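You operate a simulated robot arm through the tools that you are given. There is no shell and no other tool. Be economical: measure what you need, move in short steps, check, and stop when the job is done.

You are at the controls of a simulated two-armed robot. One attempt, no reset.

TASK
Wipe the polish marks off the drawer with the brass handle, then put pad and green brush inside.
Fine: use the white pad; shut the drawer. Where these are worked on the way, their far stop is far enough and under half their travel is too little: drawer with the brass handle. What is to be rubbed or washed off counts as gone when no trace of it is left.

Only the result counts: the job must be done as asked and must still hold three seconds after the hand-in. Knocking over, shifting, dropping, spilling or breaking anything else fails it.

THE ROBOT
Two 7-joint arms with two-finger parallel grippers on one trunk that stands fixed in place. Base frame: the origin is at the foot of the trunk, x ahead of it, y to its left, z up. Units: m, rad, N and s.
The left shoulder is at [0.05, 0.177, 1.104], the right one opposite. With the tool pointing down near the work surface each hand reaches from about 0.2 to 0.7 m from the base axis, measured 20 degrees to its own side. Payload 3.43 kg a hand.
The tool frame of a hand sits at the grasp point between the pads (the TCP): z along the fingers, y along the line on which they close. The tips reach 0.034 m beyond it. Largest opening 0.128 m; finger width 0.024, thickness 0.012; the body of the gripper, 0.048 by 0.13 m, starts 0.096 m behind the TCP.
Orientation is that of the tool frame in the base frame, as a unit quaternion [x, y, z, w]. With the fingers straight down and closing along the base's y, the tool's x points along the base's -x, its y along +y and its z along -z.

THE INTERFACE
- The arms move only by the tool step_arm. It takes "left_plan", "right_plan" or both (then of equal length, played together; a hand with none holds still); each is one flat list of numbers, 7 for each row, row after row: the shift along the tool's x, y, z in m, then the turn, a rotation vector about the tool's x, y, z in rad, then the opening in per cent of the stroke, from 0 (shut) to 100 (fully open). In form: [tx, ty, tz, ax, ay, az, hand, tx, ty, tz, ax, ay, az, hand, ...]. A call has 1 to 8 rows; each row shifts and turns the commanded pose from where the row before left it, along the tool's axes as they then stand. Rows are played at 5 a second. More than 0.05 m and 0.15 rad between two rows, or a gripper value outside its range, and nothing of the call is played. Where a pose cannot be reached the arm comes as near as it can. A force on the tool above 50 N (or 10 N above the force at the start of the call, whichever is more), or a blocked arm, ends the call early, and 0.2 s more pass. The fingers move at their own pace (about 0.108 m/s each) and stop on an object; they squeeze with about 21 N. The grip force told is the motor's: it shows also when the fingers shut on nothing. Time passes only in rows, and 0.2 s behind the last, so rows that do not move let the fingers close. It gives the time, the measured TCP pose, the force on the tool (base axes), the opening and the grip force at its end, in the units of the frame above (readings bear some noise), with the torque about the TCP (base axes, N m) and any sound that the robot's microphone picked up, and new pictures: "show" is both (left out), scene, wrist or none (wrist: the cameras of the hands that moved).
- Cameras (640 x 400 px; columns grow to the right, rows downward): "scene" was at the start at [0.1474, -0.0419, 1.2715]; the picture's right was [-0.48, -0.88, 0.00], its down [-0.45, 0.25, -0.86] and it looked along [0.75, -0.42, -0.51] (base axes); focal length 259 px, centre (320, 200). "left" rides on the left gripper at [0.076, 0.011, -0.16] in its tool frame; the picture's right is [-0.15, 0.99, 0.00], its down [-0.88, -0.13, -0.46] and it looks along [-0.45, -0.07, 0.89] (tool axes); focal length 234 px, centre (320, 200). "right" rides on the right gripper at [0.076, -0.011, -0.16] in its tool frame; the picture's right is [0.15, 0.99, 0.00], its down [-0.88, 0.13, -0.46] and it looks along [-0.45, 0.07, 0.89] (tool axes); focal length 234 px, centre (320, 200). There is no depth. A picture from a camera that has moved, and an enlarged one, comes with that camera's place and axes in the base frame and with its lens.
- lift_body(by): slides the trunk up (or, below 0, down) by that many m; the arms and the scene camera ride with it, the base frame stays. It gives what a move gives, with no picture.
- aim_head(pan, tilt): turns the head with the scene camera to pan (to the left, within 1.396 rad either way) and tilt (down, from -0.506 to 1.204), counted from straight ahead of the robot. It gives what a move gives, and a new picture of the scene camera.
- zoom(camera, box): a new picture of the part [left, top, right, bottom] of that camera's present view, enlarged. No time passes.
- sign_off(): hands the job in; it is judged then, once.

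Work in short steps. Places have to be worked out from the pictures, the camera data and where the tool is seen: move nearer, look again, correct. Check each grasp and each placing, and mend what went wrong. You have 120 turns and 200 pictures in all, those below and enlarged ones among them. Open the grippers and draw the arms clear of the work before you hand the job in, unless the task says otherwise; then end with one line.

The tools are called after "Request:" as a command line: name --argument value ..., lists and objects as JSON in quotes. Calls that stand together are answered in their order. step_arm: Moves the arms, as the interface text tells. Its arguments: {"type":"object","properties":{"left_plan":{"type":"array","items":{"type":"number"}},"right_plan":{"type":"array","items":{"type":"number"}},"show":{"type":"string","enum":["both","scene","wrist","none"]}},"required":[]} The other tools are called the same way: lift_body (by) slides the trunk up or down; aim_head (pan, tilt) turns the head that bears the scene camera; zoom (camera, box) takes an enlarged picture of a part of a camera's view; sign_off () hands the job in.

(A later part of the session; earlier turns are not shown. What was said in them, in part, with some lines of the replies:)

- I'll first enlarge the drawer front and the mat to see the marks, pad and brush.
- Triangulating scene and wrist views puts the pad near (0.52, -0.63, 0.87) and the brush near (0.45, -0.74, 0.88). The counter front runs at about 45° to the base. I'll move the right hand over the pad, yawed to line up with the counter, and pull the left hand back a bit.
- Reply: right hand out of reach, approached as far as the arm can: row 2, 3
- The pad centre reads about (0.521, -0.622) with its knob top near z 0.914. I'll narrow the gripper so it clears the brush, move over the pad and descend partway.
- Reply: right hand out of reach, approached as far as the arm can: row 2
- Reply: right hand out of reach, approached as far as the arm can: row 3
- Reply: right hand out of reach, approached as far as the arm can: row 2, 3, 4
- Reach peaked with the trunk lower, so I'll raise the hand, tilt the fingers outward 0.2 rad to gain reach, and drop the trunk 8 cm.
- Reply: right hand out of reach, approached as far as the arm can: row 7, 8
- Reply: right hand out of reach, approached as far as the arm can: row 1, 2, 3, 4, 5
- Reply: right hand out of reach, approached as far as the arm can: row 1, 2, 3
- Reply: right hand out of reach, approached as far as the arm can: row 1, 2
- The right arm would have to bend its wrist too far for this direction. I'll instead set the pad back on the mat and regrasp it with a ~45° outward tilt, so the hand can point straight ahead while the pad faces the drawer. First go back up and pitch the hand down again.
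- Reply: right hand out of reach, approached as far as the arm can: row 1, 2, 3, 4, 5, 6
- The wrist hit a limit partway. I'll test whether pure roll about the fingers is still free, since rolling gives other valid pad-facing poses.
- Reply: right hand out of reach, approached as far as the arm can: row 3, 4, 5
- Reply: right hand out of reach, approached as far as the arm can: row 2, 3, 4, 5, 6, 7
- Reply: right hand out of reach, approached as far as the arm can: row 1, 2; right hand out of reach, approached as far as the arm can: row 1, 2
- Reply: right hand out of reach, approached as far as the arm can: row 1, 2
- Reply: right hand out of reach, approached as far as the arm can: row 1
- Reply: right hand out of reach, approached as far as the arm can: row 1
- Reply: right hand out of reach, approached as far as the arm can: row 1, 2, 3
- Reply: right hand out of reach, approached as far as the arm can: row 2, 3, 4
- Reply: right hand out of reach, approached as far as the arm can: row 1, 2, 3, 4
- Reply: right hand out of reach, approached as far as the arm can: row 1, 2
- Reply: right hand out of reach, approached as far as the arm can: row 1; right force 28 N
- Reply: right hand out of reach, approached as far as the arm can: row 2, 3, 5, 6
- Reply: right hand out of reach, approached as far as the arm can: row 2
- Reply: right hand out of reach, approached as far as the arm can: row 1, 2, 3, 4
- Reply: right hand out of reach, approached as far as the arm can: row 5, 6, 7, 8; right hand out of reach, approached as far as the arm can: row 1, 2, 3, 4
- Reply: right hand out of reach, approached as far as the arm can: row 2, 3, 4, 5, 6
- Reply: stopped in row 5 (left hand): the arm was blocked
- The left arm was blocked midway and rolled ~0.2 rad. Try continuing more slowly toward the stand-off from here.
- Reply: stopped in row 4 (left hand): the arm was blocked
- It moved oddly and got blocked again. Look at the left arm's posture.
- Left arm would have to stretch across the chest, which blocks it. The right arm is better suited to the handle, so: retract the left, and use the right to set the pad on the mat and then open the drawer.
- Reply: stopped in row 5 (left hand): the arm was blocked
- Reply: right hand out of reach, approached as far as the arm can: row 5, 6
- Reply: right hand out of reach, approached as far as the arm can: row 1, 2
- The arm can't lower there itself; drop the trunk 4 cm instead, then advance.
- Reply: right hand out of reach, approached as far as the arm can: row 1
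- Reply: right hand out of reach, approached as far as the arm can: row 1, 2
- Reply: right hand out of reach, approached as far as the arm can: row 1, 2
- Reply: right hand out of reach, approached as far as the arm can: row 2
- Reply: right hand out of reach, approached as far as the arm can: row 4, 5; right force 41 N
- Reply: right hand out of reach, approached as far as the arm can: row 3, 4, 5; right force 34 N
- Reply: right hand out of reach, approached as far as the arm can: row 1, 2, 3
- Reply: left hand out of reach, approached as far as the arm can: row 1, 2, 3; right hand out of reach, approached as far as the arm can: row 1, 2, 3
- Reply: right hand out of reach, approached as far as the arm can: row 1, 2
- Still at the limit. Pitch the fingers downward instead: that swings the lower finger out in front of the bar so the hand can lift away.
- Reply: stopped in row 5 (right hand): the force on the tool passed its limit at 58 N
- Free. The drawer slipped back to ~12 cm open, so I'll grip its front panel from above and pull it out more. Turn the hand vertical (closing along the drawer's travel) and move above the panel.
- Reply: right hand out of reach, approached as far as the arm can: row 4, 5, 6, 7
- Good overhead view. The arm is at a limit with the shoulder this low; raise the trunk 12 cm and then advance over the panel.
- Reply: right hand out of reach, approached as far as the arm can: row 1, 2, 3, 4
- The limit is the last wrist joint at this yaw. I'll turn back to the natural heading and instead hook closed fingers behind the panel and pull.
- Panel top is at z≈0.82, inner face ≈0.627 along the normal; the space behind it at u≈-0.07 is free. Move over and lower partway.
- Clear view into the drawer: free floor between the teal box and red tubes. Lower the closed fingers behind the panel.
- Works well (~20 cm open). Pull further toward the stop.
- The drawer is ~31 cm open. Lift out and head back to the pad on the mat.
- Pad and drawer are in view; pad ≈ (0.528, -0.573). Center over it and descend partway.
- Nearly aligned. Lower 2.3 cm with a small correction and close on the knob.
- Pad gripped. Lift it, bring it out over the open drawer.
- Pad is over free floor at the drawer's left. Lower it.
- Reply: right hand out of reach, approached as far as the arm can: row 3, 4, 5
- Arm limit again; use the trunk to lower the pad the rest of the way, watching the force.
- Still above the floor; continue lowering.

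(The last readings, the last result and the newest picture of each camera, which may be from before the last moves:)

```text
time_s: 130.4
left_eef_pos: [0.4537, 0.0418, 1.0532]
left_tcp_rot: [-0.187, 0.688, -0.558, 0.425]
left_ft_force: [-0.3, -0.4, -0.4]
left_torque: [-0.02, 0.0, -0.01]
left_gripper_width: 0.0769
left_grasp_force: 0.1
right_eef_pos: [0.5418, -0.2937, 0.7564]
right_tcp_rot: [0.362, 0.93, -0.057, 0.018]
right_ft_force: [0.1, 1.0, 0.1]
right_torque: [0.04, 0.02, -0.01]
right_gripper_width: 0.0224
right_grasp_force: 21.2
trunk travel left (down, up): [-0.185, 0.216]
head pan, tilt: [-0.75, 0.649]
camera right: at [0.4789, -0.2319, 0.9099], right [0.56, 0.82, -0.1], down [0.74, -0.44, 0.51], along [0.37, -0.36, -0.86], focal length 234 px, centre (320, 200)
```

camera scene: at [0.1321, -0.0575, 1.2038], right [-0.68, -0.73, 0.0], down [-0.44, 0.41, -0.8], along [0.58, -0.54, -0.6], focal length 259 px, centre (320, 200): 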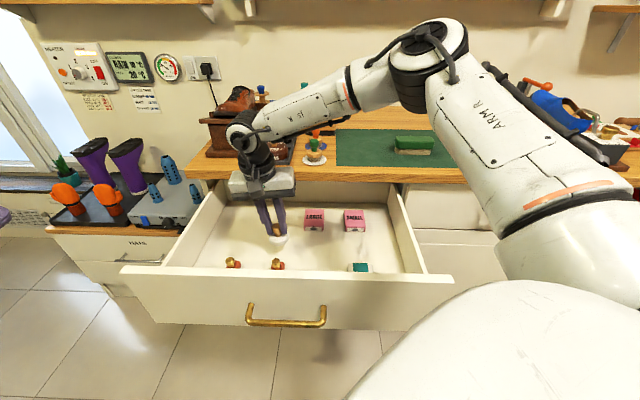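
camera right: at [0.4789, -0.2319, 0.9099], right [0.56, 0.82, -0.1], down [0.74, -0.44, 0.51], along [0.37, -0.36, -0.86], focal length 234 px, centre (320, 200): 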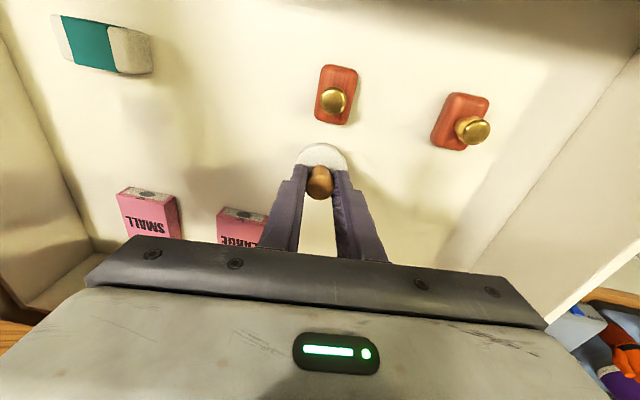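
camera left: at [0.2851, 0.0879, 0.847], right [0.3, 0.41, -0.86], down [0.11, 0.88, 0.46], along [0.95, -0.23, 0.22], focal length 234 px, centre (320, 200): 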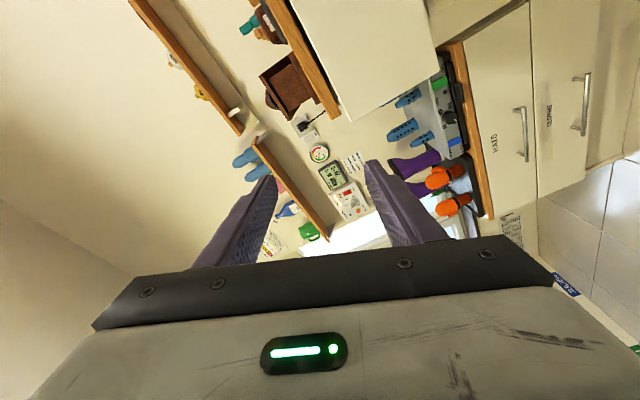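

Comparing views, the floor is at z≈0.68, so the pad is ~2 cm above it. Lower in two small steps.

Request:
lift_body --by -0.01

Request:
lift_body --by -0.006

Request:
zoom --camera "right" --box '[220, 80, 440, 220]'

```text
time_s: 131.0
left_eef_pos: [0.4538, 0.0425, 1.0437]
left_tcp_rot: [-0.187, 0.687, -0.559, 0.425]
left_ft_force: [0.1, 0.1, 0.0]
left_torque: [-0.01, 0.04, -0.01]
left_gripper_width: 0.0767
left_grasp_force: 0.1
right_eef_pos: [0.5416, -0.2937, 0.7467]
right_tcp_rot: [0.363, 0.93, -0.057, 0.02]
right_ft_force: [0.3, -0.1, 0.1]
right_torque: [0.0, -0.03, -0.04]
right_gripper_width: 0.0225
right_grasp_force: 21.1
trunk travel left (down, up): [-0.175, 0.226]
head pan, tilt: [-0.75, 0.649]
```

```text
time_s: 131.6
left_eef_pos: [0.4533, 0.0416, 1.0388]
left_tcp_rot: [-0.187, 0.688, -0.558, 0.425]
left_ft_force: [-0.2, 0.0, -0.4]
left_torque: [0.01, 0.03, -0.01]
left_gripper_width: 0.0771
left_grasp_force: 0.1
right_eef_pos: [0.5408, -0.2941, 0.7415]
right_tcp_rot: [0.362, 0.93, -0.057, 0.019]
right_ft_force: [0.2, -1.0, -1.0]
right_torque: [-0.01, -0.03, 0.01]
right_gripper_width: 0.0223
right_grasp_force: 19.8
trunk travel left (down, up): [-0.169, 0.232]
head pan, tilt: [-0.75, 0.649]
```

```text
2.86 times, centred on (330, 150) of right
camera zoom: at [0.4788, -0.2318, 0.8939], right [0.56, 0.82, -0.1], down [0.74, -0.44, 0.51], along [0.37, -0.36, -0.86], focal length 669 px, centre (291, 343)
```

zoom: 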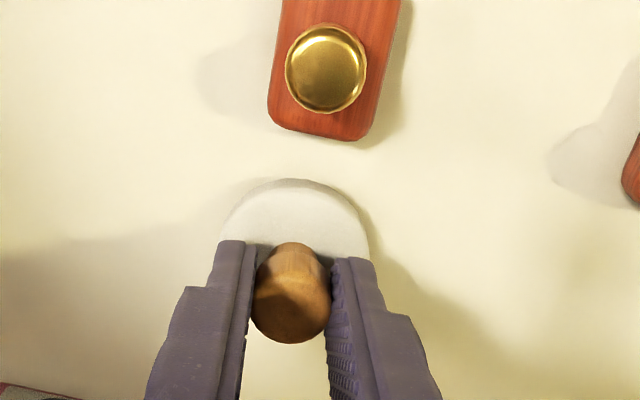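

Almost touching. Two more tiny steps.

Request:
lift_body --by -0.004

Request:
lift_body --by -0.004

```text
time_s: 132.1
left_eef_pos: [0.4527, 0.0421, 1.0321]
left_tcp_rot: [-0.188, 0.688, -0.557, 0.425]
left_ft_force: [-0.8, 0.3, 0.6]
left_torque: [-0.02, 0.0, -0.02]
left_gripper_width: 0.0767
left_grasp_force: 0.0
right_eef_pos: [0.5413, -0.2943, 0.7355]
right_tcp_rot: [0.362, 0.93, -0.056, 0.02]
right_ft_force: [-0.6, -0.8, -0.2]
right_torque: [0.04, -0.03, 0.0]
right_gripper_width: 0.0223
right_grasp_force: 20.5
trunk travel left (down, up): [-0.165, 0.236]
head pan, tilt: [-0.75, 0.649]
```

```text
time_s: 132.6
left_eef_pos: [0.4525, 0.0431, 1.0309]
left_tcp_rot: [-0.188, 0.687, -0.558, 0.426]
left_ft_force: [-0.3, 0.5, -0.4]
left_torque: [-0.03, -0.03, -0.01]
left_gripper_width: 0.0769
left_grasp_force: 0.0
right_eef_pos: [0.5403, -0.2944, 0.7349]
right_tcp_rot: [0.364, 0.929, -0.058, 0.022]
right_ft_force: [-4.3, -3.8, 18.6]
right_torque: [0.0, -0.05, 0.0]
right_gripper_width: 0.0223
right_grasp_force: 21.4
trunk travel left (down, up): [-0.161, 0.24]
head pan, tilt: [-0.75, 0.649]
```

Touchdown (18 N). Ease up 3 mm, release and lift out with the trunk.

Request:
lift_body --by 0.003

Request:
step_arm --right_plan '[0, 0, 0, 0, 0, 0, 30, 0, 0, 0, 0, 0, 0, 30]' --show "none"

Request:
lift_body --by 0.15

Request:
step_arm --right_plan '[0, 0, -0.04, 0, 0, 0, 40, 0, 0, -0.04, 0, 0, 0, 60]' --show "both"

```text
time_s: 133.2
left_eef_pos: [0.4538, 0.0423, 1.032]
left_tcp_rot: [-0.187, 0.688, -0.558, 0.425]
left_ft_force: [0.2, 0.6, 0.6]
left_torque: [-0.03, -0.05, 0.01]
left_gripper_width: 0.0769
left_grasp_force: 0.1
right_eef_pos: [0.5389, -0.2934, 0.7352]
right_tcp_rot: [0.362, 0.93, -0.057, 0.019]
right_ft_force: [-0.4, -0.8, 8.8]
right_torque: [0.09, -0.17, -0.02]
right_gripper_width: 0.0228
right_grasp_force: 21.0
trunk travel left (down, up): [-0.164, 0.237]
head pan, tilt: [-0.75, 0.649]
```

```text
time_s: 133.8
left_eef_pos: [0.4537, 0.0417, 1.0326]
left_tcp_rot: [-0.187, 0.688, -0.557, 0.425]
left_ft_force: [-0.5, 0.7, 0.0]
left_torque: [0.02, -0.01, 0.01]
left_gripper_width: 0.0768
left_grasp_force: 0.0
right_eef_pos: [0.5409, -0.2934, 0.7353]
right_tcp_rot: [0.363, 0.93, -0.059, 0.019]
right_ft_force: [0.3, 0.1, 0.2]
right_torque: [-0.01, -0.01, 0.0]
right_gripper_width: 0.0383
right_grasp_force: 0.1
trunk travel left (down, up): [-0.164, 0.237]
head pan, tilt: [-0.75, 0.649]
```

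```text
time_s: 135.5
left_eef_pos: [0.4531, 0.0417, 1.1818]
left_tcp_rot: [-0.188, 0.688, -0.557, 0.425]
left_ft_force: [0.0, -0.4, 0.4]
left_torque: [0.04, -0.02, 0.0]
left_gripper_width: 0.0766
left_grasp_force: 0.1
right_eef_pos: [0.5408, -0.2946, 0.8858]
right_tcp_rot: [0.363, 0.93, -0.057, 0.019]
right_ft_force: [0.9, 0.4, 0.3]
right_torque: [0.03, -0.02, 0.0]
right_gripper_width: 0.0384
right_grasp_force: 0.1
trunk travel left (down, up): [-0.314, 0.087]
head pan, tilt: [-0.75, 0.649]
```

```text
time_s: 136.1
left_eef_pos: [0.4527, 0.0421, 1.1826]
left_tcp_rot: [-0.188, 0.688, -0.557, 0.426]
left_ft_force: [0.1, 0.4, 0.7]
left_torque: [0.01, -0.01, 0.01]
left_gripper_width: 0.0769
left_grasp_force: 0.2
right_eef_pos: [0.5431, -0.2848, 0.9658]
right_tcp_rot: [0.363, 0.93, -0.058, 0.019]
right_ft_force: [0.4, 0.0, 0.2]
right_torque: [-0.02, 0.01, 0.0]
right_gripper_width: 0.077
right_grasp_force: 0.1
trunk travel left (down, up): [-0.314, 0.087]
head pan, tilt: [-0.75, 0.649]
camera scene: at [0.1318, -0.0574, 1.3008], right [-0.68, -0.73, 0.0], down [-0.44, 0.41, -0.8], along [0.58, -0.54, -0.6], focal length 259 px, centre (320, 200)
camera right: at [0.4814, -0.2221, 1.1191], right [0.56, 0.82, -0.1], down [0.74, -0.44, 0.51], along [0.37, -0.36, -0.86], focal length 234 px, centre (320, 200)
```

scene: 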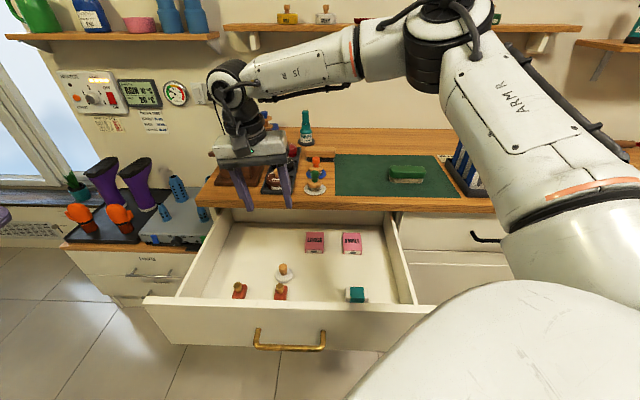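
right: 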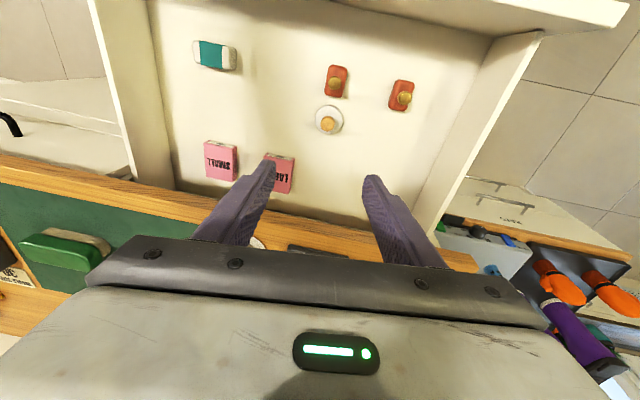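

Pad is in the drawer, standing properly. Now go for the brush: slide right in front of the counter first.

Request:
step_arm --right_plan '[0.002, -0.0458, 0.003, 0, 0, 0, 100, 0.002, -0.0458, 0.003, 0, 0, 0, 100, 0.002, -0.0458, 0.003, 0, 0, 0, 100, 0.002, -0.0458, 0.003, 0, 0, 0, 100, 0.002, -0.0458, 0.003, 0, 0, 0, 100, 0.002, -0.0458, 0.003, 0, 0, 0, 100, 0.002, -0.0458, 0.003, 0, -0.1, 0, 100, 0.002, -0.0458, 0.003, 0, -0.1, 0, 100]' --show "none"

Request:
step_arm --right_plan '[-0.04, 0, 0.01, 0, 0, 0, 100, -0.04, 0, 0.01, 0, 0, 0, 100, -0.04, 0, 0.01, 0, 0, 0, 100, -0.04, 0, 0.01, 0, 0, 0, 100]' --show "both"

```text
time_s: 137.9
left_eef_pos: [0.4528, 0.0428, 1.1828]
left_tcp_rot: [-0.187, 0.687, -0.557, 0.427]
left_ft_force: [0.1, -0.4, -0.3]
left_torque: [-0.03, 0.0, -0.01]
left_gripper_width: 0.0768
left_grasp_force: 0.0
right_eef_pos: [0.2837, -0.5427, 0.9708]
right_tcp_rot: [0.354, 0.924, -0.091, 0.113]
right_ft_force: [0.3, -0.2, -0.1]
right_torque: [0.0, 0.02, -0.01]
right_gripper_width: 0.1281
right_grasp_force: 0.0
trunk travel left (down, up): [-0.314, 0.087]
head pan, tilt: [-0.75, 0.649]
```

```text
time_s: 138.9
left_eef_pos: [0.454, 0.0406, 1.182]
left_tcp_rot: [-0.188, 0.688, -0.558, 0.425]
left_ft_force: [-0.8, 1.0, 0.1]
left_torque: [-0.01, 0.02, -0.04]
left_gripper_width: 0.0768
left_grasp_force: 0.1
right_eef_pos: [0.4036, -0.6555, 0.9763]
right_tcp_rot: [0.356, 0.923, -0.093, 0.109]
right_ft_force: [0.2, 1.0, 0.2]
right_torque: [0.02, 0.02, -0.01]
right_gripper_width: 0.128
right_grasp_force: 0.0
trunk travel left (down, up): [-0.314, 0.087]
head pan, tilt: [-0.75, 0.649]
camera scene: at [0.1323, -0.0574, 1.3007], right [-0.68, -0.73, 0.0], down [-0.44, 0.41, -0.8], along [0.58, -0.54, -0.6], focal length 259 px, centre (320, 200)
camera right: at [0.3192, -0.5757, 1.1106], right [0.56, 0.81, -0.13], down [0.66, -0.35, 0.66], along [0.49, -0.46, -0.74], focal length 234 px, centre (320, 200)
```

scene: 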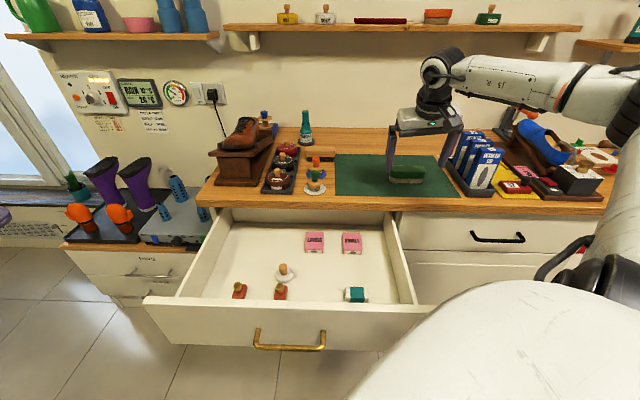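
right: 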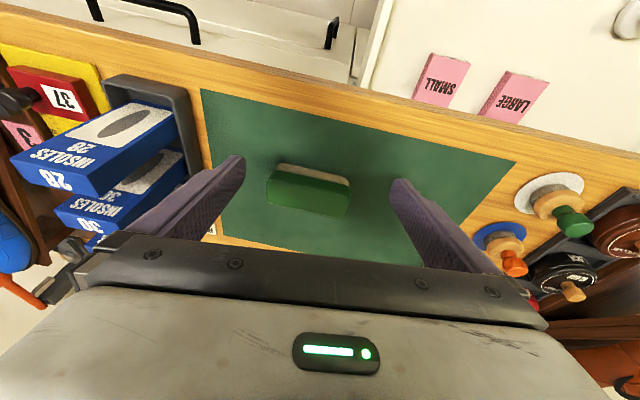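

The brush (centre ≈ (0.445, -0.713), ~10 cm long) lies between the fully open fingers. Level the hand, centre over it and descend partway.

Request:
step_arm --right_plan '[0, 0, 0, -0.094, 0, 0, 100, -0.0305, -0.0077, 0.0085, 0, 0, 0, 100, -0.0305, -0.0077, 0.0085, 0, 0, 0, 100, 0.008, 0, 0.029, 0, 0, 0, 100]' --show "wrist"

```text
time_s: 139.9
left_eef_pos: [0.4537, 0.0424, 1.1827]
left_tcp_rot: [-0.188, 0.688, -0.557, 0.426]
left_ft_force: [-0.2, -0.6, 0.6]
left_torque: [-0.01, -0.03, 0.0]
left_gripper_width: 0.0768
left_grasp_force: 0.1
right_eef_pos: [0.4425, -0.7109, 0.9475]
right_tcp_rot: [0.35, 0.927, -0.049, 0.129]
right_ft_force: [0.1, -0.5, 0.0]
right_torque: [0.01, -0.06, 0.02]
right_gripper_width: 0.1281
right_grasp_force: 0.2
trunk travel left (down, up): [-0.314, 0.087]
head pan, tilt: [-0.75, 0.649]
camera right: at [0.3471, -0.6418, 1.0804], right [0.55, 0.84, -0.04], down [0.63, -0.38, 0.68], along [0.55, -0.4, -0.73], focal length 234 px, centre (320, 200)
```

right: 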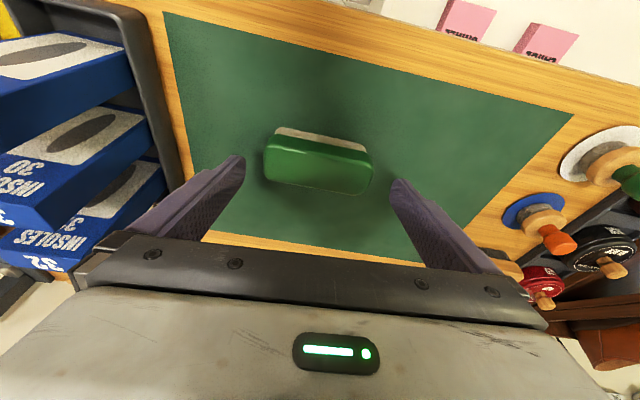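

Well centred with clearance to the insole tray. Descend to the brush and close on its ends.

Request:
step_arm --right_plan '[0.0057, 0, 0.0205, 0, 0, 0, 100, 0.0052, 0, 0.0185, 0, 0, 0, 100, 0, 0, 0, 0, 0, 0, 70, 0, 0, 0, 0, 0, 0, 60, 0, 0, 0, 0, 0, 0, 50]' --show "wrist"

```text
time_s: 141.1
left_eef_pos: [0.453, 0.0427, 1.1815]
left_tcp_rot: [-0.186, 0.687, -0.558, 0.425]
left_ft_force: [0.3, -0.1, 0.7]
left_torque: [-0.02, -0.01, 0.02]
left_gripper_width: 0.0765
left_grasp_force: 0.0
right_eef_pos: [0.4416, -0.7098, 0.9075]
right_tcp_rot: [0.35, 0.926, -0.05, 0.129]
right_ft_force: [0.4, 0.0, -0.1]
right_torque: [-0.01, 0.01, 0.02]
right_gripper_width: 0.1045
right_grasp_force: 21.4
trunk travel left (down, up): [-0.314, 0.087]
head pan, tilt: [-0.75, 0.649]
camera right: at [0.3472, -0.6407, 1.0402], right [0.55, 0.84, -0.04], down [0.63, -0.38, 0.68], along [0.55, -0.4, -0.73], focal length 234 px, centre (320, 200)
```

right: 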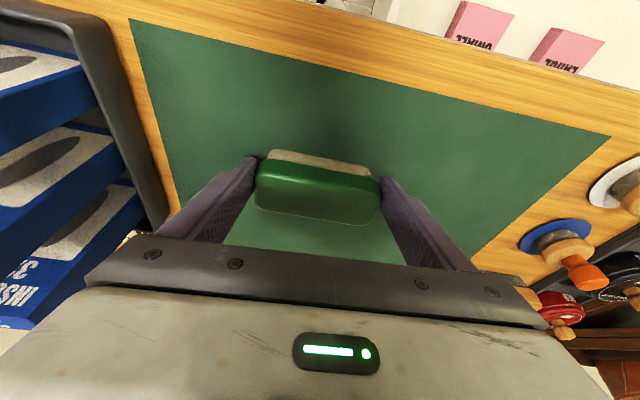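

Brush gripped (10.4 cm). Lift and check.

Request:
step_arm --right_plan '[-0.0094, 0, -0.0337, 0, 0, 0, 40, -0.0094, 0, -0.0337, 0, 0, 0, 40, 0.043, 0, -0.0123, 0, 0, 0, 40, 0.043, 0, -0.0123, 0, 0, 0, 40, 0.043, 0, -0.0123, 0, 0, 0, 40, 0.043, 0, -0.0123, 0, 0, 0, 40, 0.043, 0, -0.0123, 0, 0, 0, 40]' --show "both"

```text
time_s: 142.7
left_eef_pos: [0.4538, 0.0421, 1.1819]
left_tcp_rot: [-0.188, 0.687, -0.558, 0.425]
left_ft_force: [1.1, 0.3, 0.1]
left_torque: [-0.01, -0.01, 0.0]
left_gripper_width: 0.0769
left_grasp_force: 0.0
right_eef_pos: [0.2702, -0.5605, 0.9792]
right_tcp_rot: [0.351, 0.926, -0.05, 0.128]
right_ft_force: [-0.3, 0.0, -0.5]
right_torque: [0.01, 0.0, -0.01]
right_gripper_width: 0.1046
right_grasp_force: 21.3
trunk travel left (down, up): [-0.314, 0.087]
head pan, tilt: [-0.75, 0.649]
camera scene: at [0.1319, -0.0573, 1.3008], right [-0.68, -0.73, 0.0], down [-0.44, 0.41, -0.8], along [0.58, -0.54, -0.6], focal length 259 px, centre (320, 200)
camera right: at [0.1762, -0.4919, 1.1128], right [0.55, 0.84, -0.04], down [0.63, -0.38, 0.68], along [0.55, -0.4, -0.73], focal length 234 px, centre (320, 200)
```

scene: 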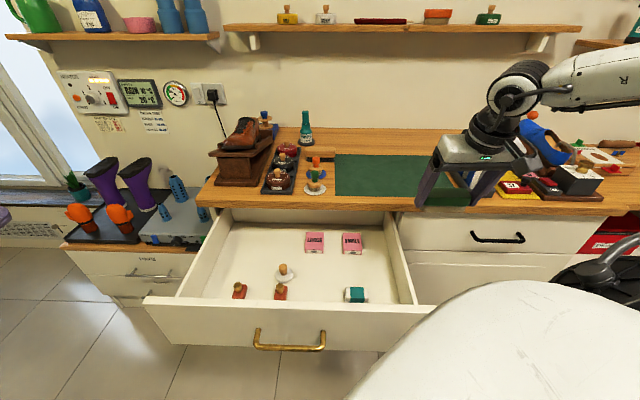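
right: 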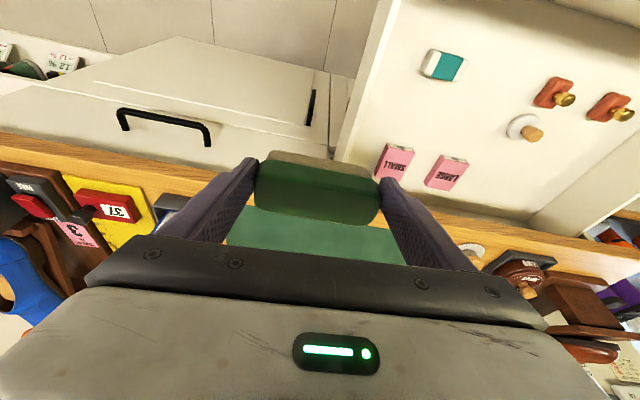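

Held securely. Slide left over the free middle of the drawer.

Request:
step_arm --right_plan '[-0.0054, 0.047, 0.0015, 0, 0, 0, 40, -0.0054, 0.047, 0.0015, 0, 0, 0, 40, -0.0054, 0.047, 0.0015, 0, 0, 0, 40, -0.0054, 0.047, 0.0015, 0, 0, 0, 40, -0.0054, 0.047, 0.0015, 0, 0, 0, 40, 0, 0, 0, 0, 0, 0, 40]' --show "both"

```text
time_s: 144.1
left_eef_pos: [0.4536, 0.0417, 1.1827]
left_tcp_rot: [-0.187, 0.687, -0.558, 0.425]
left_ft_force: [-0.1, -0.8, 0.3]
left_torque: [-0.02, -0.01, -0.04]
left_gripper_width: 0.0767
left_grasp_force: 0.1
right_eef_pos: [0.4491, -0.4028, 0.9777]
right_tcp_rot: [0.351, 0.926, -0.049, 0.129]
right_ft_force: [0.3, 0.4, -0.6]
right_torque: [-0.02, 0.03, -0.01]
right_gripper_width: 0.1047
right_grasp_force: 20.8
trunk travel left (down, up): [-0.314, 0.087]
head pan, tilt: [-0.75, 0.649]
camera scene: at [0.1323, -0.0575, 1.3007], right [-0.68, -0.73, 0.0], down [-0.44, 0.41, -0.8], along [0.58, -0.54, -0.6], focal length 259 px, centre (320, 200)
camera right: at [0.3541, -0.3344, 1.1105], right [0.55, 0.84, -0.04], down [0.63, -0.38, 0.68], along [0.55, -0.4, -0.73], focal length 234 px, centre (320, 200)
```

scene: 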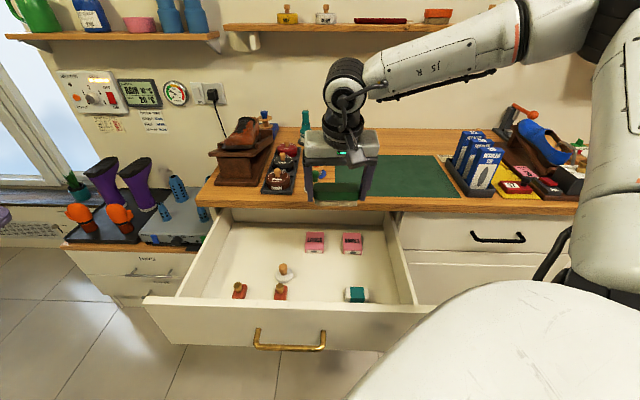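
right: 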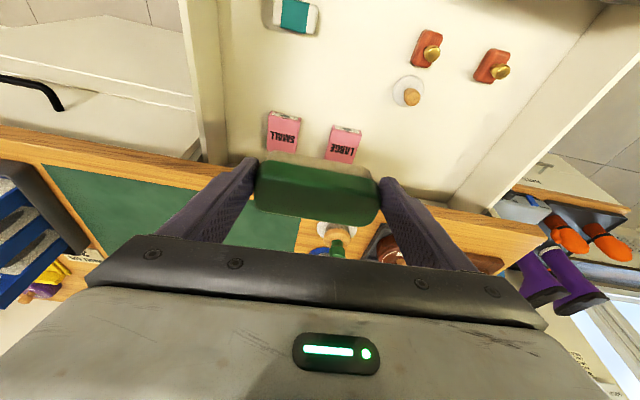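

Position is clear on all sides. Lower straight down using the trunk.

Request:
lift_body --by -0.2

Request:
lift_body --by -0.035

Request:
step_arm --right_plan '[0, 0, 0, 0, 0, 0, 40]' --show "both"

```text
time_s: 146.3
left_eef_pos: [0.4542, 0.0415, 0.983]
left_tcp_rot: [-0.187, 0.688, -0.558, 0.426]
left_ft_force: [-0.3, 0.5, -0.1]
left_torque: [0.02, -0.01, 0.0]
left_gripper_width: 0.0768
left_grasp_force: 0.0
right_eef_pos: [0.4463, -0.4039, 0.7774]
right_tcp_rot: [0.349, 0.927, -0.049, 0.128]
right_ft_force: [1.2, -0.4, -0.4]
right_torque: [0.02, -0.02, 0.0]
right_gripper_width: 0.1047
right_grasp_force: 20.9
trunk travel left (down, up): [-0.114, 0.287]
head pan, tilt: [-0.75, 0.649]
```

```text
time_s: 147.1
left_eef_pos: [0.4537, 0.042, 0.9468]
left_tcp_rot: [-0.187, 0.687, -0.558, 0.425]
left_ft_force: [0.4, -0.1, -0.2]
left_torque: [-0.01, 0.03, 0.0]
left_gripper_width: 0.0769
left_grasp_force: 0.0
right_eef_pos: [0.4479, -0.404, 0.7427]
right_tcp_rot: [0.35, 0.927, -0.049, 0.128]
right_ft_force: [-0.5, 0.3, -2.2]
right_torque: [0.02, 0.01, 0.03]
right_gripper_width: 0.1045
right_grasp_force: 21.3
trunk travel left (down, up): [-0.079, 0.322]
head pan, tilt: [-0.75, 0.649]
```

```text
time_s: 147.5
left_eef_pos: [0.454, 0.042, 0.9464]
left_tcp_rot: [-0.188, 0.688, -0.558, 0.425]
left_ft_force: [-0.3, -0.3, 0.0]
left_torque: [0.02, -0.02, -0.01]
left_gripper_width: 0.0766
left_grasp_force: 0.1
right_eef_pos: [0.4483, -0.4042, 0.742]
right_tcp_rot: [0.35, 0.927, -0.049, 0.129]
right_ft_force: [-0.1, 0.1, -0.2]
right_torque: [0.03, 0.01, -0.03]
right_gripper_width: 0.1046
right_grasp_force: 21.3
trunk travel left (down, up): [-0.079, 0.322]
head pan, tilt: [-0.75, 0.649]
camera scene: at [0.1321, -0.0576, 1.0658], right [-0.68, -0.73, 0.0], down [-0.44, 0.41, -0.8], along [0.58, -0.54, -0.6], focal length 259 px, centre (320, 200)
camera right: at [0.3536, -0.3349, 0.8755], right [0.55, 0.84, -0.04], down [0.63, -0.38, 0.68], along [0.55, -0.4, -0.73], focal length 234 px, centre (320, 200)
```

scene: 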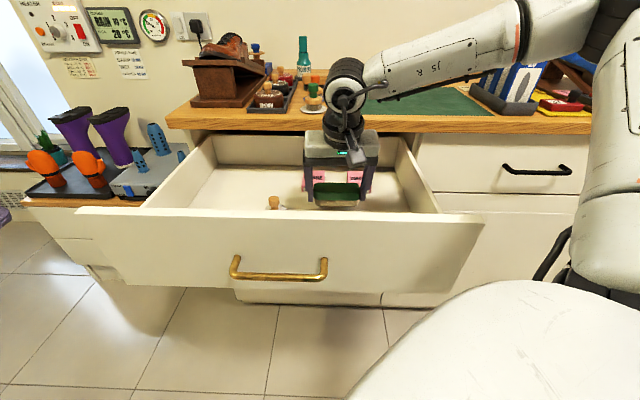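
right: 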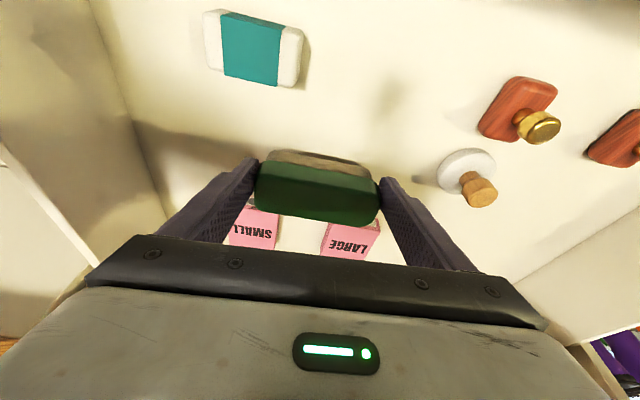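

About 2 cm above the floor and clear of everything. Lower gently.

Request:
lift_body --by -0.012

Request:
lift_body --by -0.005

Request:
lift_body --by -0.003

```text
time_s: 148.1
left_eef_pos: [0.4543, 0.0416, 0.9349]
left_tcp_rot: [-0.187, 0.688, -0.558, 0.426]
left_ft_force: [1.1, -1.0, -0.1]
left_torque: [0.0, -0.01, 0.03]
left_gripper_width: 0.0768
left_grasp_force: 0.1
right_eef_pos: [0.4489, -0.4029, 0.7317]
right_tcp_rot: [0.349, 0.927, -0.049, 0.129]
right_ft_force: [0.4, -0.2, -0.7]
right_torque: [0.04, -0.01, 0.02]
right_gripper_width: 0.1044
right_grasp_force: 20.7
trunk travel left (down, up): [-0.067, 0.334]
head pan, tilt: [-0.75, 0.649]
```

```text
time_s: 148.6
left_eef_pos: [0.4541, 0.0418, 0.9309]
left_tcp_rot: [-0.188, 0.688, -0.557, 0.426]
left_ft_force: [-0.2, -0.2, 0.0]
left_torque: [0.04, 0.04, -0.01]
left_gripper_width: 0.0767
left_grasp_force: 0.0
right_eef_pos: [0.4475, -0.4025, 0.7257]
right_tcp_rot: [0.349, 0.927, -0.049, 0.128]
right_ft_force: [0.0, 0.2, -1.1]
right_torque: [0.03, 0.05, -0.03]
right_gripper_width: 0.1048
right_grasp_force: 20.6
trunk travel left (down, up): [-0.062, 0.339]
head pan, tilt: [-0.75, 0.649]
```

```text
time_s: 149.1
left_eef_pos: [0.4546, 0.0416, 0.9266]
left_tcp_rot: [-0.188, 0.688, -0.557, 0.426]
left_ft_force: [-0.2, 0.4, -0.2]
left_torque: [-0.01, -0.01, -0.02]
left_gripper_width: 0.0767
left_grasp_force: 0.1
right_eef_pos: [0.4481, -0.4034, 0.723]
right_tcp_rot: [0.35, 0.927, -0.049, 0.129]
right_ft_force: [0.8, -0.6, -2.2]
right_torque: [0.01, 0.04, 0.04]
right_gripper_width: 0.1047
right_grasp_force: 21.4
trunk travel left (down, up): [-0.059, 0.342]
head pan, tilt: [-0.75, 0.649]
```

One more 3 mm, then release to ~98% and lift out.

Request:
lift_body --by -0.003

Request:
step_arm --right_plan '[0, 0, 0, 0, 0, 0, 98, 0, 0, 0, 0, 0, 0, 98]' --show "wrist"

```text
time_s: 149.7
left_eef_pos: [0.4529, 0.0419, 0.9252]
left_tcp_rot: [-0.187, 0.687, -0.558, 0.426]
left_ft_force: [0.5, 0.1, 0.1]
left_torque: [0.01, -0.03, 0.04]
left_gripper_width: 0.0766
left_grasp_force: 0.0
right_eef_pos: [0.4477, -0.4042, 0.7217]
right_tcp_rot: [0.35, 0.926, -0.05, 0.131]
right_ft_force: [-3.0, -3.1, 14.7]
right_torque: [-0.36, 0.32, -0.02]
right_gripper_width: 0.1046
right_grasp_force: 20.7
trunk travel left (down, up): [-0.056, 0.345]
head pan, tilt: [-0.75, 0.649]
```

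```text
time_s: 150.2
left_eef_pos: [0.454, 0.0421, 0.9238]
left_tcp_rot: [-0.187, 0.688, -0.558, 0.426]
left_ft_force: [-0.2, -0.1, 0.5]
left_torque: [0.01, 0.01, 0.01]
left_gripper_width: 0.077
left_grasp_force: 0.1
right_eef_pos: [0.4476, -0.4047, 0.7191]
right_tcp_rot: [0.35, 0.927, -0.049, 0.128]
right_ft_force: [0.4, 0.2, -0.5]
right_torque: [-0.03, -0.05, -0.01]
right_gripper_width: 0.1255
right_grasp_force: 0.0
trunk travel left (down, up): [-0.056, 0.345]
head pan, tilt: [-0.75, 0.649]
camera right: at [0.3535, -0.3348, 0.8524], right [0.55, 0.84, -0.04], down [0.63, -0.38, 0.68], along [0.55, -0.4, -0.73], focal length 234 px, centre (320, 200)
```

right: 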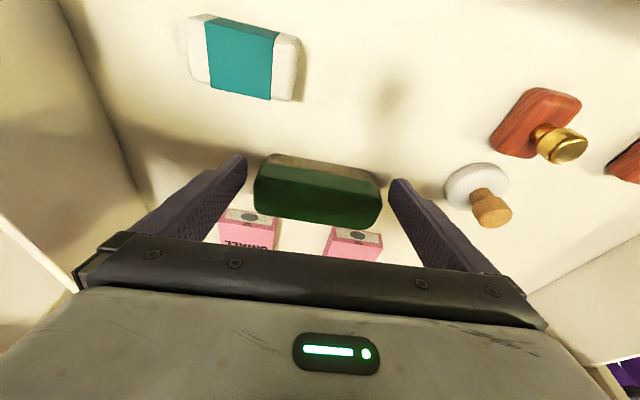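

Brush is resting on the drawer floor. Raise up and out, and look.

Request:
lift_body --by 0.22

Request:
step_arm --right_plan '[0.03, 0, -0.02, 0, 0.1, 0, 50, 0.04, 0, -0.01, 0, 0.1, 0, 0, 0.04, 0, 0, 0, 0, 0, 0, 0.04, 0, 0, 0, 0, 0, 0, 0.03, 0, 0, 0, 0, 0, 0]' --show "both"

```text
time_s: 152.6
left_eef_pos: [0.4543, 0.0426, 1.1441]
left_tcp_rot: [-0.188, 0.687, -0.557, 0.426]
left_ft_force: [0.3, 0.7, 0.5]
left_torque: [-0.01, 0.01, -0.02]
left_gripper_width: 0.0767
left_grasp_force: 0.0
right_eef_pos: [0.4477, -0.4043, 0.9398]
right_tcp_rot: [0.35, 0.927, -0.049, 0.128]
right_ft_force: [-0.3, -0.7, -1.1]
right_torque: [-0.01, 0.01, 0.0]
right_gripper_width: 0.1253
right_grasp_force: 0.1
trunk travel left (down, up): [-0.276, 0.125]
head pan, tilt: [-0.75, 0.649]
```

```text
time_s: 153.8
left_eef_pos: [0.4536, 0.042, 1.1438]
left_tcp_rot: [-0.187, 0.688, -0.557, 0.425]
left_ft_force: [-0.4, 0.3, 0.4]
left_torque: [0.02, -0.02, 0.0]
left_gripper_width: 0.0769
left_grasp_force: 0.1
right_eef_pos: [0.307, -0.2819, 0.9451]
right_tcp_rot: [0.354, 0.935, -0.014, 0.036]
right_ft_force: [0.4, 0.6, -0.1]
right_torque: [-0.02, -0.01, -0.01]
right_gripper_width: 0.0
right_grasp_force: 21.1
trunk travel left (down, up): [-0.276, 0.125]
head pan, tilt: [-0.75, 0.649]
camera scene: at [0.132, -0.0574, 1.2628], right [-0.68, -0.73, 0.0], down [-0.44, 0.41, -0.8], along [0.58, -0.54, -0.6], focal length 259 px, centre (320, 200)
camera right: at [0.2338, -0.2322, 1.0968], right [0.54, 0.84, -0.01], down [0.72, -0.46, 0.52], along [0.43, -0.29, -0.85], focal length 234 px, centre (320, 200)
```

scene: 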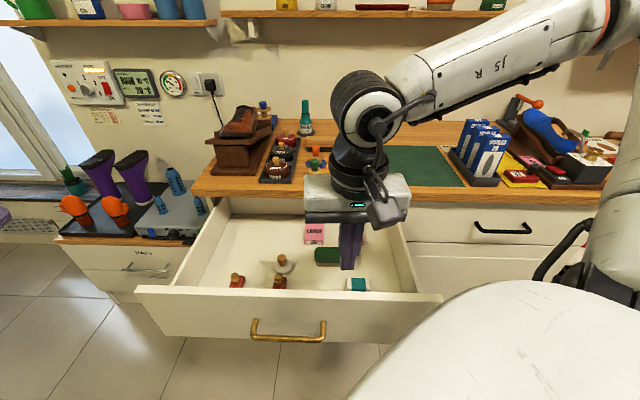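
right: 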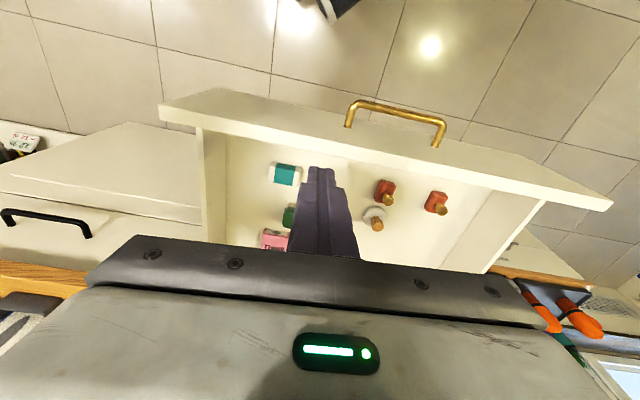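

Everything is in place. Now move the closed fingers in front of the panel (outer face ≈0.405 along the normal), right of the handle, and lower.

Request:
step_arm --right_plan '[0.025, -0.005, 0, 0, 0, 0, 0, 0.025, -0.005, 0, 0, 0, 0, 0, 0, 0, 0, 0, 0, 0, 0]' --show "wrist"

```text
time_s: 154.6
left_eef_pos: [0.4542, 0.042, 1.1437]
left_tcp_rot: [-0.187, 0.688, -0.558, 0.425]
left_ft_force: [-0.5, -0.2, 0.0]
left_torque: [0.0, -0.01, 0.02]
left_gripper_width: 0.0768
left_grasp_force: 0.0
right_eef_pos: [0.277, -0.2558, 0.9451]
right_tcp_rot: [0.354, 0.935, -0.015, 0.033]
right_ft_force: [-0.3, -0.3, 0.5]
right_torque: [-0.02, -0.02, -0.01]
right_gripper_width: 0.0001
right_grasp_force: 20.5
right hand out of reach, approached as far as the arm can: row 2
trunk travel left (down, up): [-0.276, 0.125]
head pan, tilt: [-0.75, 0.649]
camera right: at [0.2042, -0.2066, 1.0989], right [0.54, 0.84, -0.01], down [0.72, -0.46, 0.52], along [0.43, -0.29, -0.85], focal length 234 px, centre (320, 200)
```

right: 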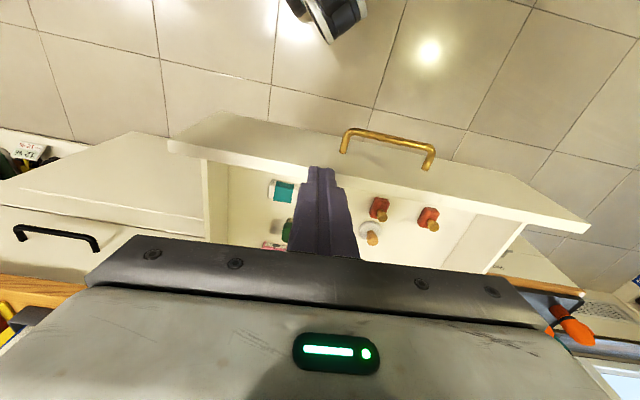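

The fingers are ~1.6 cm in front of the panel. Lower 14 cm with the trunk.

Request:
lift_body --by -0.14

Request:
step_arm --right_plan '[-0.015, 0, 0, 0, 0, 0, 0, -0.02, 0, 0, 0, 0, 0, 0, -0.02, 0, 0, 0, 0, 0, 0]' --show "scene"

```text
time_s: 156.2
left_eef_pos: [0.4539, 0.042, 1.0046]
left_tcp_rot: [-0.187, 0.688, -0.557, 0.426]
left_ft_force: [0.0, -0.2, 0.4]
left_torque: [0.0, 0.01, 0.01]
left_gripper_width: 0.0769
left_grasp_force: 0.1
right_eef_pos: [0.276, -0.2571, 0.8051]
right_tcp_rot: [0.352, 0.935, -0.014, 0.033]
right_ft_force: [0.4, 0.6, 0.2]
right_torque: [0.02, -0.02, 0.01]
right_gripper_width: 0.0
right_grasp_force: 21.2
trunk travel left (down, up): [-0.136, 0.265]
head pan, tilt: [-0.75, 0.649]
```

```text
time_s: 157.1
left_eef_pos: [0.4539, 0.0421, 1.0044]
left_tcp_rot: [-0.187, 0.688, -0.557, 0.425]
left_ft_force: [-0.6, -0.5, 0.2]
left_torque: [0.02, -0.02, 0.02]
left_gripper_width: 0.0768
left_grasp_force: 0.2
right_eef_pos: [0.3181, -0.2937, 0.8106]
right_tcp_rot: [0.354, 0.935, -0.015, 0.034]
right_ft_force: [0.5, 0.9, 1.2]
right_torque: [0.0, 0.0, 0.01]
right_gripper_width: 0.0
right_grasp_force: 21.1
trunk travel left (down, up): [-0.136, 0.265]
head pan, tilt: [-0.75, 0.649]
camera scene: at [0.1321, -0.0575, 1.1228], right [-0.68, -0.73, 0.0], down [-0.44, 0.41, -0.8], along [0.58, -0.54, -0.6], focal length 259 px, centre (320, 200)
```

scene: 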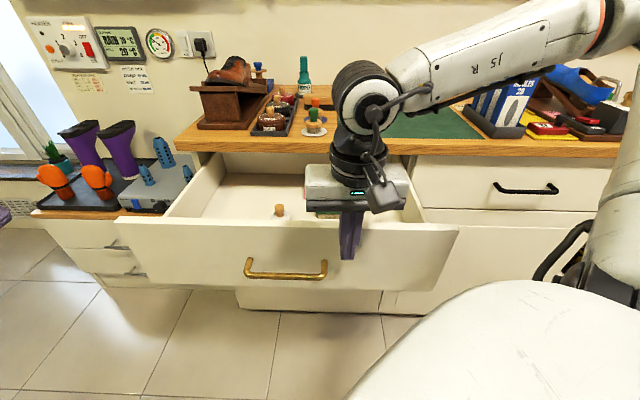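

The drawer is closing. Keep pushing steadily.

Request:
step_arm --right_plan '[-0.025, 0, 0.004, 0, 0, 0, 0, -0.025, 0, 0.004, 0, 0, 0, 0, -0.025, 0, 0.003, 0, 0, 0, 0, -0.025, 0, 0.003, 0, 0, 0, 0, -0.025, 0, 0.003, 0, 0, 0, 0, -0.025, 0, 0.003, 0, 0, 0, 0, -0.025, 0, 0.003, 0, 0, 0, 0]' --show "scene"

```text
time_s: 158.7
left_eef_pos: [0.4539, 0.0432, 1.0038]
left_tcp_rot: [-0.187, 0.688, -0.558, 0.425]
left_ft_force: [0.2, -0.3, -1.0]
left_torque: [0.01, 0.01, 0.02]
left_gripper_width: 0.0767
left_grasp_force: 0.1
right_eef_pos: [0.4497, -0.4092, 0.7991]
right_tcp_rot: [0.353, 0.935, -0.016, 0.034]
right_ft_force: [-0.3, 0.4, 0.4]
right_torque: [0.01, 0.0, -0.01]
right_gripper_width: 0.0
right_grasp_force: 20.7
trunk travel left (down, up): [-0.136, 0.265]
head pan, tilt: [-0.75, 0.649]
camera scene: at [0.1321, -0.0576, 1.1227], right [-0.68, -0.73, 0.0], down [-0.44, 0.41, -0.8], along [0.58, -0.54, -0.6], focal length 259 px, centre (320, 200)
```

scene: 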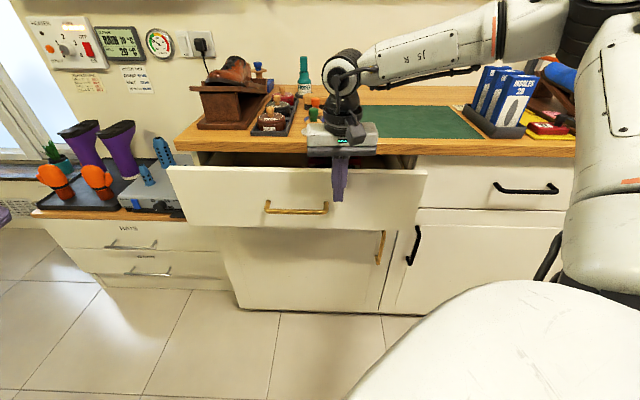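

About 11 cm left. Tilt the fingers outward so they can pass under the counter overhang, and lower a bit.

Request:
step_arm --right_plan '[0, -0.003, 0, 0, -0.15, 0, 0, 0, -0.003, 0.0, 0, -0.15, 0, 0, 0, -0.003, 0, 0, -0.15, 0, 0, 0, 0, 0, 0, -0.15, 0, 0, 0.019, 0, 0.023, 0, 0, 0, 0]' --show "scene"

```text
time_s: 159.8
left_eef_pos: [0.4548, 0.0414, 1.0038]
left_tcp_rot: [-0.188, 0.688, -0.557, 0.425]
left_ft_force: [0.6, 1.1, 0.1]
left_torque: [0.03, 0.0, -0.01]
left_gripper_width: 0.0767
left_grasp_force: 0.2
right_eef_pos: [0.4435, -0.4158, 0.7706]
right_tcp_rot: [0.333, 0.883, -0.119, 0.309]
right_ft_force: [0.8, 0.4, 0.6]
right_torque: [0.03, 0.0, -0.03]
right_gripper_width: 0.0
right_grasp_force: 20.8
trunk travel left (down, up): [-0.136, 0.265]
head pan, tilt: [-0.75, 0.649]
camera scene: at [0.132, -0.0574, 1.1228], right [-0.68, -0.73, 0.0], down [-0.44, 0.41, -0.8], along [0.58, -0.54, -0.6], focal length 259 px, centre (320, 200)
```

scene: 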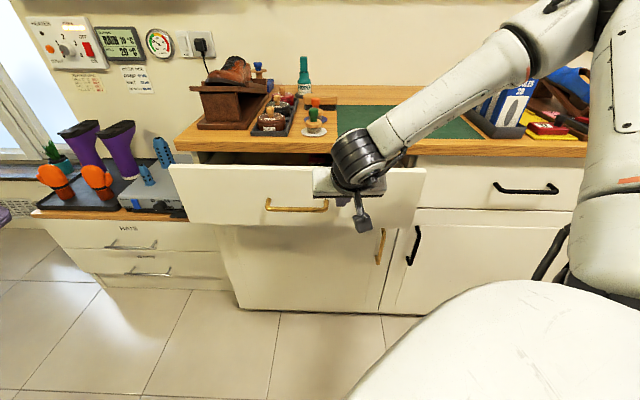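

Push on along the normal.

Request:
step_arm --right_plan '[-0.0158, 0, 0.0123, 0, 0, 0, 0, -0.0158, 0, 0.0123, 0, 0, 0, 0, -0.0158, 0, 0.0123, 0, 0, 0, 0, -0.0119, 0, 0.0092, 0, 0, 0, 0]' --show "scene"

```text
time_s: 160.8
left_eef_pos: [0.4524, 0.042, 1.0046]
left_tcp_rot: [-0.187, 0.688, -0.558, 0.425]
left_ft_force: [0.1, -0.8, -0.3]
left_torque: [0.01, -0.02, -0.03]
left_gripper_width: 0.0768
left_grasp_force: 0.0
right_eef_pos: [0.5005, -0.4657, 0.7712]
right_tcp_rot: [0.333, 0.883, -0.12, 0.309]
right_ft_force: [-0.6, 0.2, 0.1]
right_torque: [-0.01, 0.0, -0.01]
right_gripper_width: 0.0
right_grasp_force: 20.8
trunk travel left (down, up): [-0.136, 0.265]
head pan, tilt: [-0.75, 0.649]
camera scene: at [0.1321, -0.0575, 1.1227], right [-0.68, -0.73, 0.0], down [-0.44, 0.41, -0.8], along [0.58, -0.54, -0.6], focal length 259 px, centre (320, 200)
```

scene: 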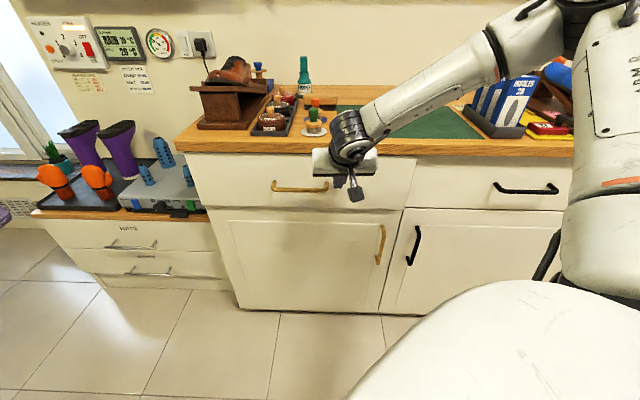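

Nearly shut. Final small pushes until contact force rises.

Request:
step_arm --right_plan '[-0.0063, 0, 0.0049, 0, 0, 0, 0, -0.0063, 0, 0.0049, 0, 0, 0, 0]' --show "none"

Request:
step_arm --right_plan '[-0.004, 0, 0.003, 0, 0, 0, 0, 0, 0, 0, 0, 0, 0, 0]' --show "none"

```text
time_s: 161.4
left_eef_pos: [0.4541, 0.042, 1.0037]
left_tcp_rot: [-0.187, 0.688, -0.557, 0.425]
left_ft_force: [0.4, -0.9, 0.0]
left_torque: [-0.01, -0.01, 0.01]
left_gripper_width: 0.0769
left_grasp_force: 0.0
right_eef_pos: [0.5126, -0.4776, 0.7705]
right_tcp_rot: [0.334, 0.883, -0.119, 0.308]
right_ft_force: [0.0, -0.8, -0.1]
right_torque: [-0.03, -0.02, 0.0]
right_gripper_width: 0.0
right_grasp_force: 20.8
trunk travel left (down, up): [-0.136, 0.265]
head pan, tilt: [-0.75, 0.649]
```

```text
time_s: 162.1
left_eef_pos: [0.4518, 0.0439, 1.0065]
left_tcp_rot: [-0.187, 0.687, -0.558, 0.426]
left_ft_force: [-0.6, 0.1, -0.7]
left_torque: [-0.01, 0.01, -0.02]
left_gripper_width: 0.0766
left_grasp_force: 0.0
right_eef_pos: [0.5134, -0.4772, 0.7716]
right_tcp_rot: [0.333, 0.884, -0.117, 0.307]
right_ft_force: [-24.9, 18.8, 4.4]
right_torque: [0.39, 0.29, -0.15]
right_gripper_width: 0.0
right_grasp_force: 21.4
trunk travel left (down, up): [-0.136, 0.265]
head pan, tilt: [-0.75, 0.649]
```

Firm stop (31 N): the drawer is shut. Back off and verify.

Request:
step_arm --right_plan '[0.0316, 0, -0.0245, 0, 0, 0, 0, 0.0316, 0, -0.0245, 0, 0, 0, 0, 0.0316, 0, -0.0245, 0, 0, 0, 0, 0.0, -0.04, -0.02, 0, 0, 0, 30, 0.0, -0.04, -0.02, 0, 0, 0, 50, 0.0, -0.04, -0.02, 0, 0, 0, 50]' --show "scene"

Request:
zoom --camera "scene" --box '[170, 80, 430, 240]'

```text
time_s: 163.4
left_eef_pos: [0.4534, 0.0416, 1.005]
left_tcp_rot: [-0.187, 0.688, -0.557, 0.426]
left_ft_force: [-0.1, 0.0, -0.6]
left_torque: [-0.02, -0.04, -0.01]
left_gripper_width: 0.0767
left_grasp_force: 0.0
right_eef_pos: [0.3356, -0.4773, 0.8205]
right_tcp_rot: [0.332, 0.884, -0.118, 0.307]
right_ft_force: [0.6, -0.1, 0.1]
right_torque: [-0.03, 0.0, 0.01]
right_gripper_width: 0.0642
right_grasp_force: 0.2
right hand out of reach, approached as far as the arm can: row 5, 6
trunk travel left (down, up): [-0.136, 0.265]
head pan, tilt: [-0.75, 0.649]
camera scene: at [0.1322, -0.0576, 1.1227], right [-0.68, -0.73, 0.0], down [-0.44, 0.41, -0.8], along [0.58, -0.54, -0.6], focal length 259 px, centre (320, 200)
```

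scene: 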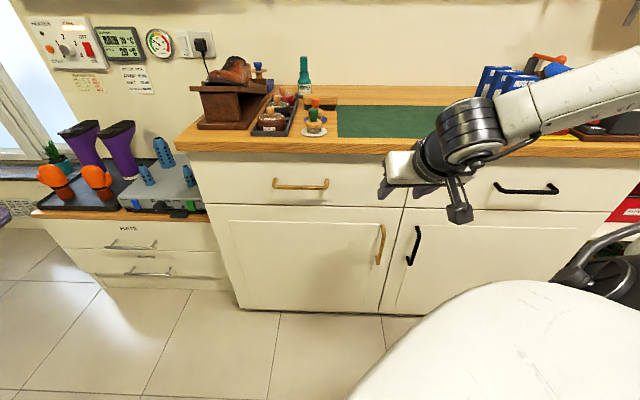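

```text
2.46 times, centred on (300, 160) of scene
camera zoom: at [0.1322, -0.0576, 1.1227], right [-0.68, -0.73, 0.0], down [-0.44, 0.41, -0.8], along [0.58, -0.54, -0.6], focal length 638 px, centre (369, 298)
```

zoom: 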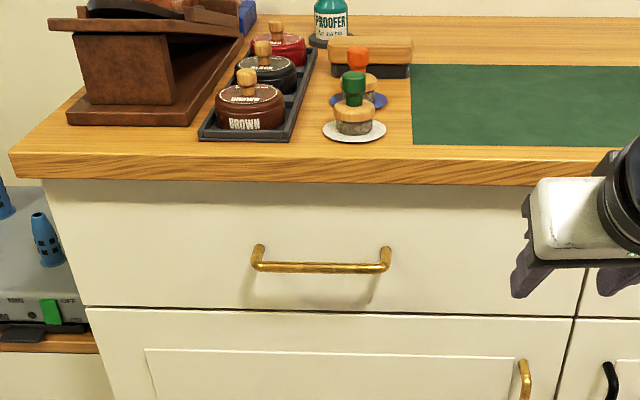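

Drawer is shut and its front clean; nothing else has been disturbed. Draw the right arm clear with the gripper open, and do a last check.

Request:
step_arm --right_plan '[0, 0, -0.04, 0, 0, 0, 100, 0, 0, -0.04, 0, 0, 0, 100, 0, 0, -0.03, 0, 0, 0, 100]' --left_plan '[0, 0, 0, 0, 0, 0, 100, 0, 0, 0, 0, 0, 0, 100, 0, 0, 0, 0, 0, 0, 100]' --show "none"

Request:
lift_body --by 0.12

Request:
aim_head --pan -0.75 --tilt 0.6

```text
time_s: 164.2
left_eef_pos: [0.4531, 0.0432, 1.0042]
left_tcp_rot: [-0.187, 0.689, -0.557, 0.425]
left_ft_force: [-0.4, -0.3, -0.1]
left_torque: [0.05, 0.01, -0.04]
left_gripper_width: 0.1279
left_grasp_force: 0.0
right_eef_pos: [0.3045, -0.4459, 0.9175]
right_tcp_rot: [0.333, 0.884, -0.118, 0.307]
right_ft_force: [0.4, 0.2, -0.4]
right_torque: [-0.01, -0.02, -0.02]
right_gripper_width: 0.1279
right_grasp_force: 0.1
right hand out of reach, approached as far as the arm can: row 1, 2, 3
trunk travel left (down, up): [-0.136, 0.265]
head pan, tilt: [-0.75, 0.649]
```

```text
time_s: 165.8
left_eef_pos: [0.4553, 0.0417, 1.1238]
left_tcp_rot: [-0.188, 0.687, -0.557, 0.426]
left_ft_force: [-0.4, 0.6, 0.0]
left_torque: [-0.01, -0.02, 0.02]
left_gripper_width: 0.1282
left_grasp_force: 0.1
right_eef_pos: [0.3066, -0.4479, 1.0364]
right_tcp_rot: [0.333, 0.884, -0.118, 0.307]
right_ft_force: [1.0, 0.1, -0.2]
right_torque: [0.0, 0.0, 0.0]
right_gripper_width: 0.1281
right_grasp_force: 0.0
trunk travel left (down, up): [-0.256, 0.145]
head pan, tilt: [-0.75, 0.649]
```

```text
time_s: 166.4
left_eef_pos: [0.4544, 0.0416, 1.1243]
left_tcp_rot: [-0.187, 0.688, -0.558, 0.426]
left_ft_force: [-0.1, -0.6, 0.2]
left_torque: [0.01, -0.02, -0.02]
left_gripper_width: 0.1281
left_grasp_force: 0.1
right_eef_pos: [0.3052, -0.4479, 1.0372]
right_tcp_rot: [0.333, 0.884, -0.118, 0.307]
right_ft_force: [-0.7, -0.6, 0.1]
right_torque: [0.01, -0.01, -0.01]
right_gripper_width: 0.1277
right_grasp_force: 0.0
trunk travel left (down, up): [-0.256, 0.145]
head pan, tilt: [-0.75, 0.6]
camera scene: at [0.1332, -0.0586, 1.247], right [-0.68, -0.73, 0.0], down [-0.41, 0.39, -0.82], along [0.6, -0.56, -0.57], focal length 259 px, centre (320, 200)
```

scene: 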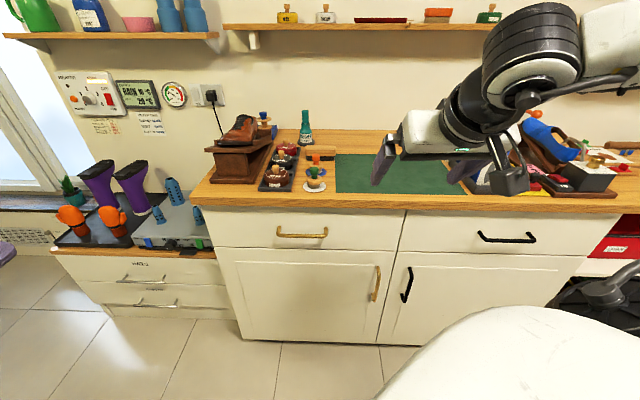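

All is in order: front clean, pad and brush inside, drawer shut, hands open and clear. Handing in.

Request:
sign_off

```text
The job is handed in.
```

The polish marks are wiped off the brass-handled drawer with the white pad, the pad and green brush are inside it, and the drawer is shut.
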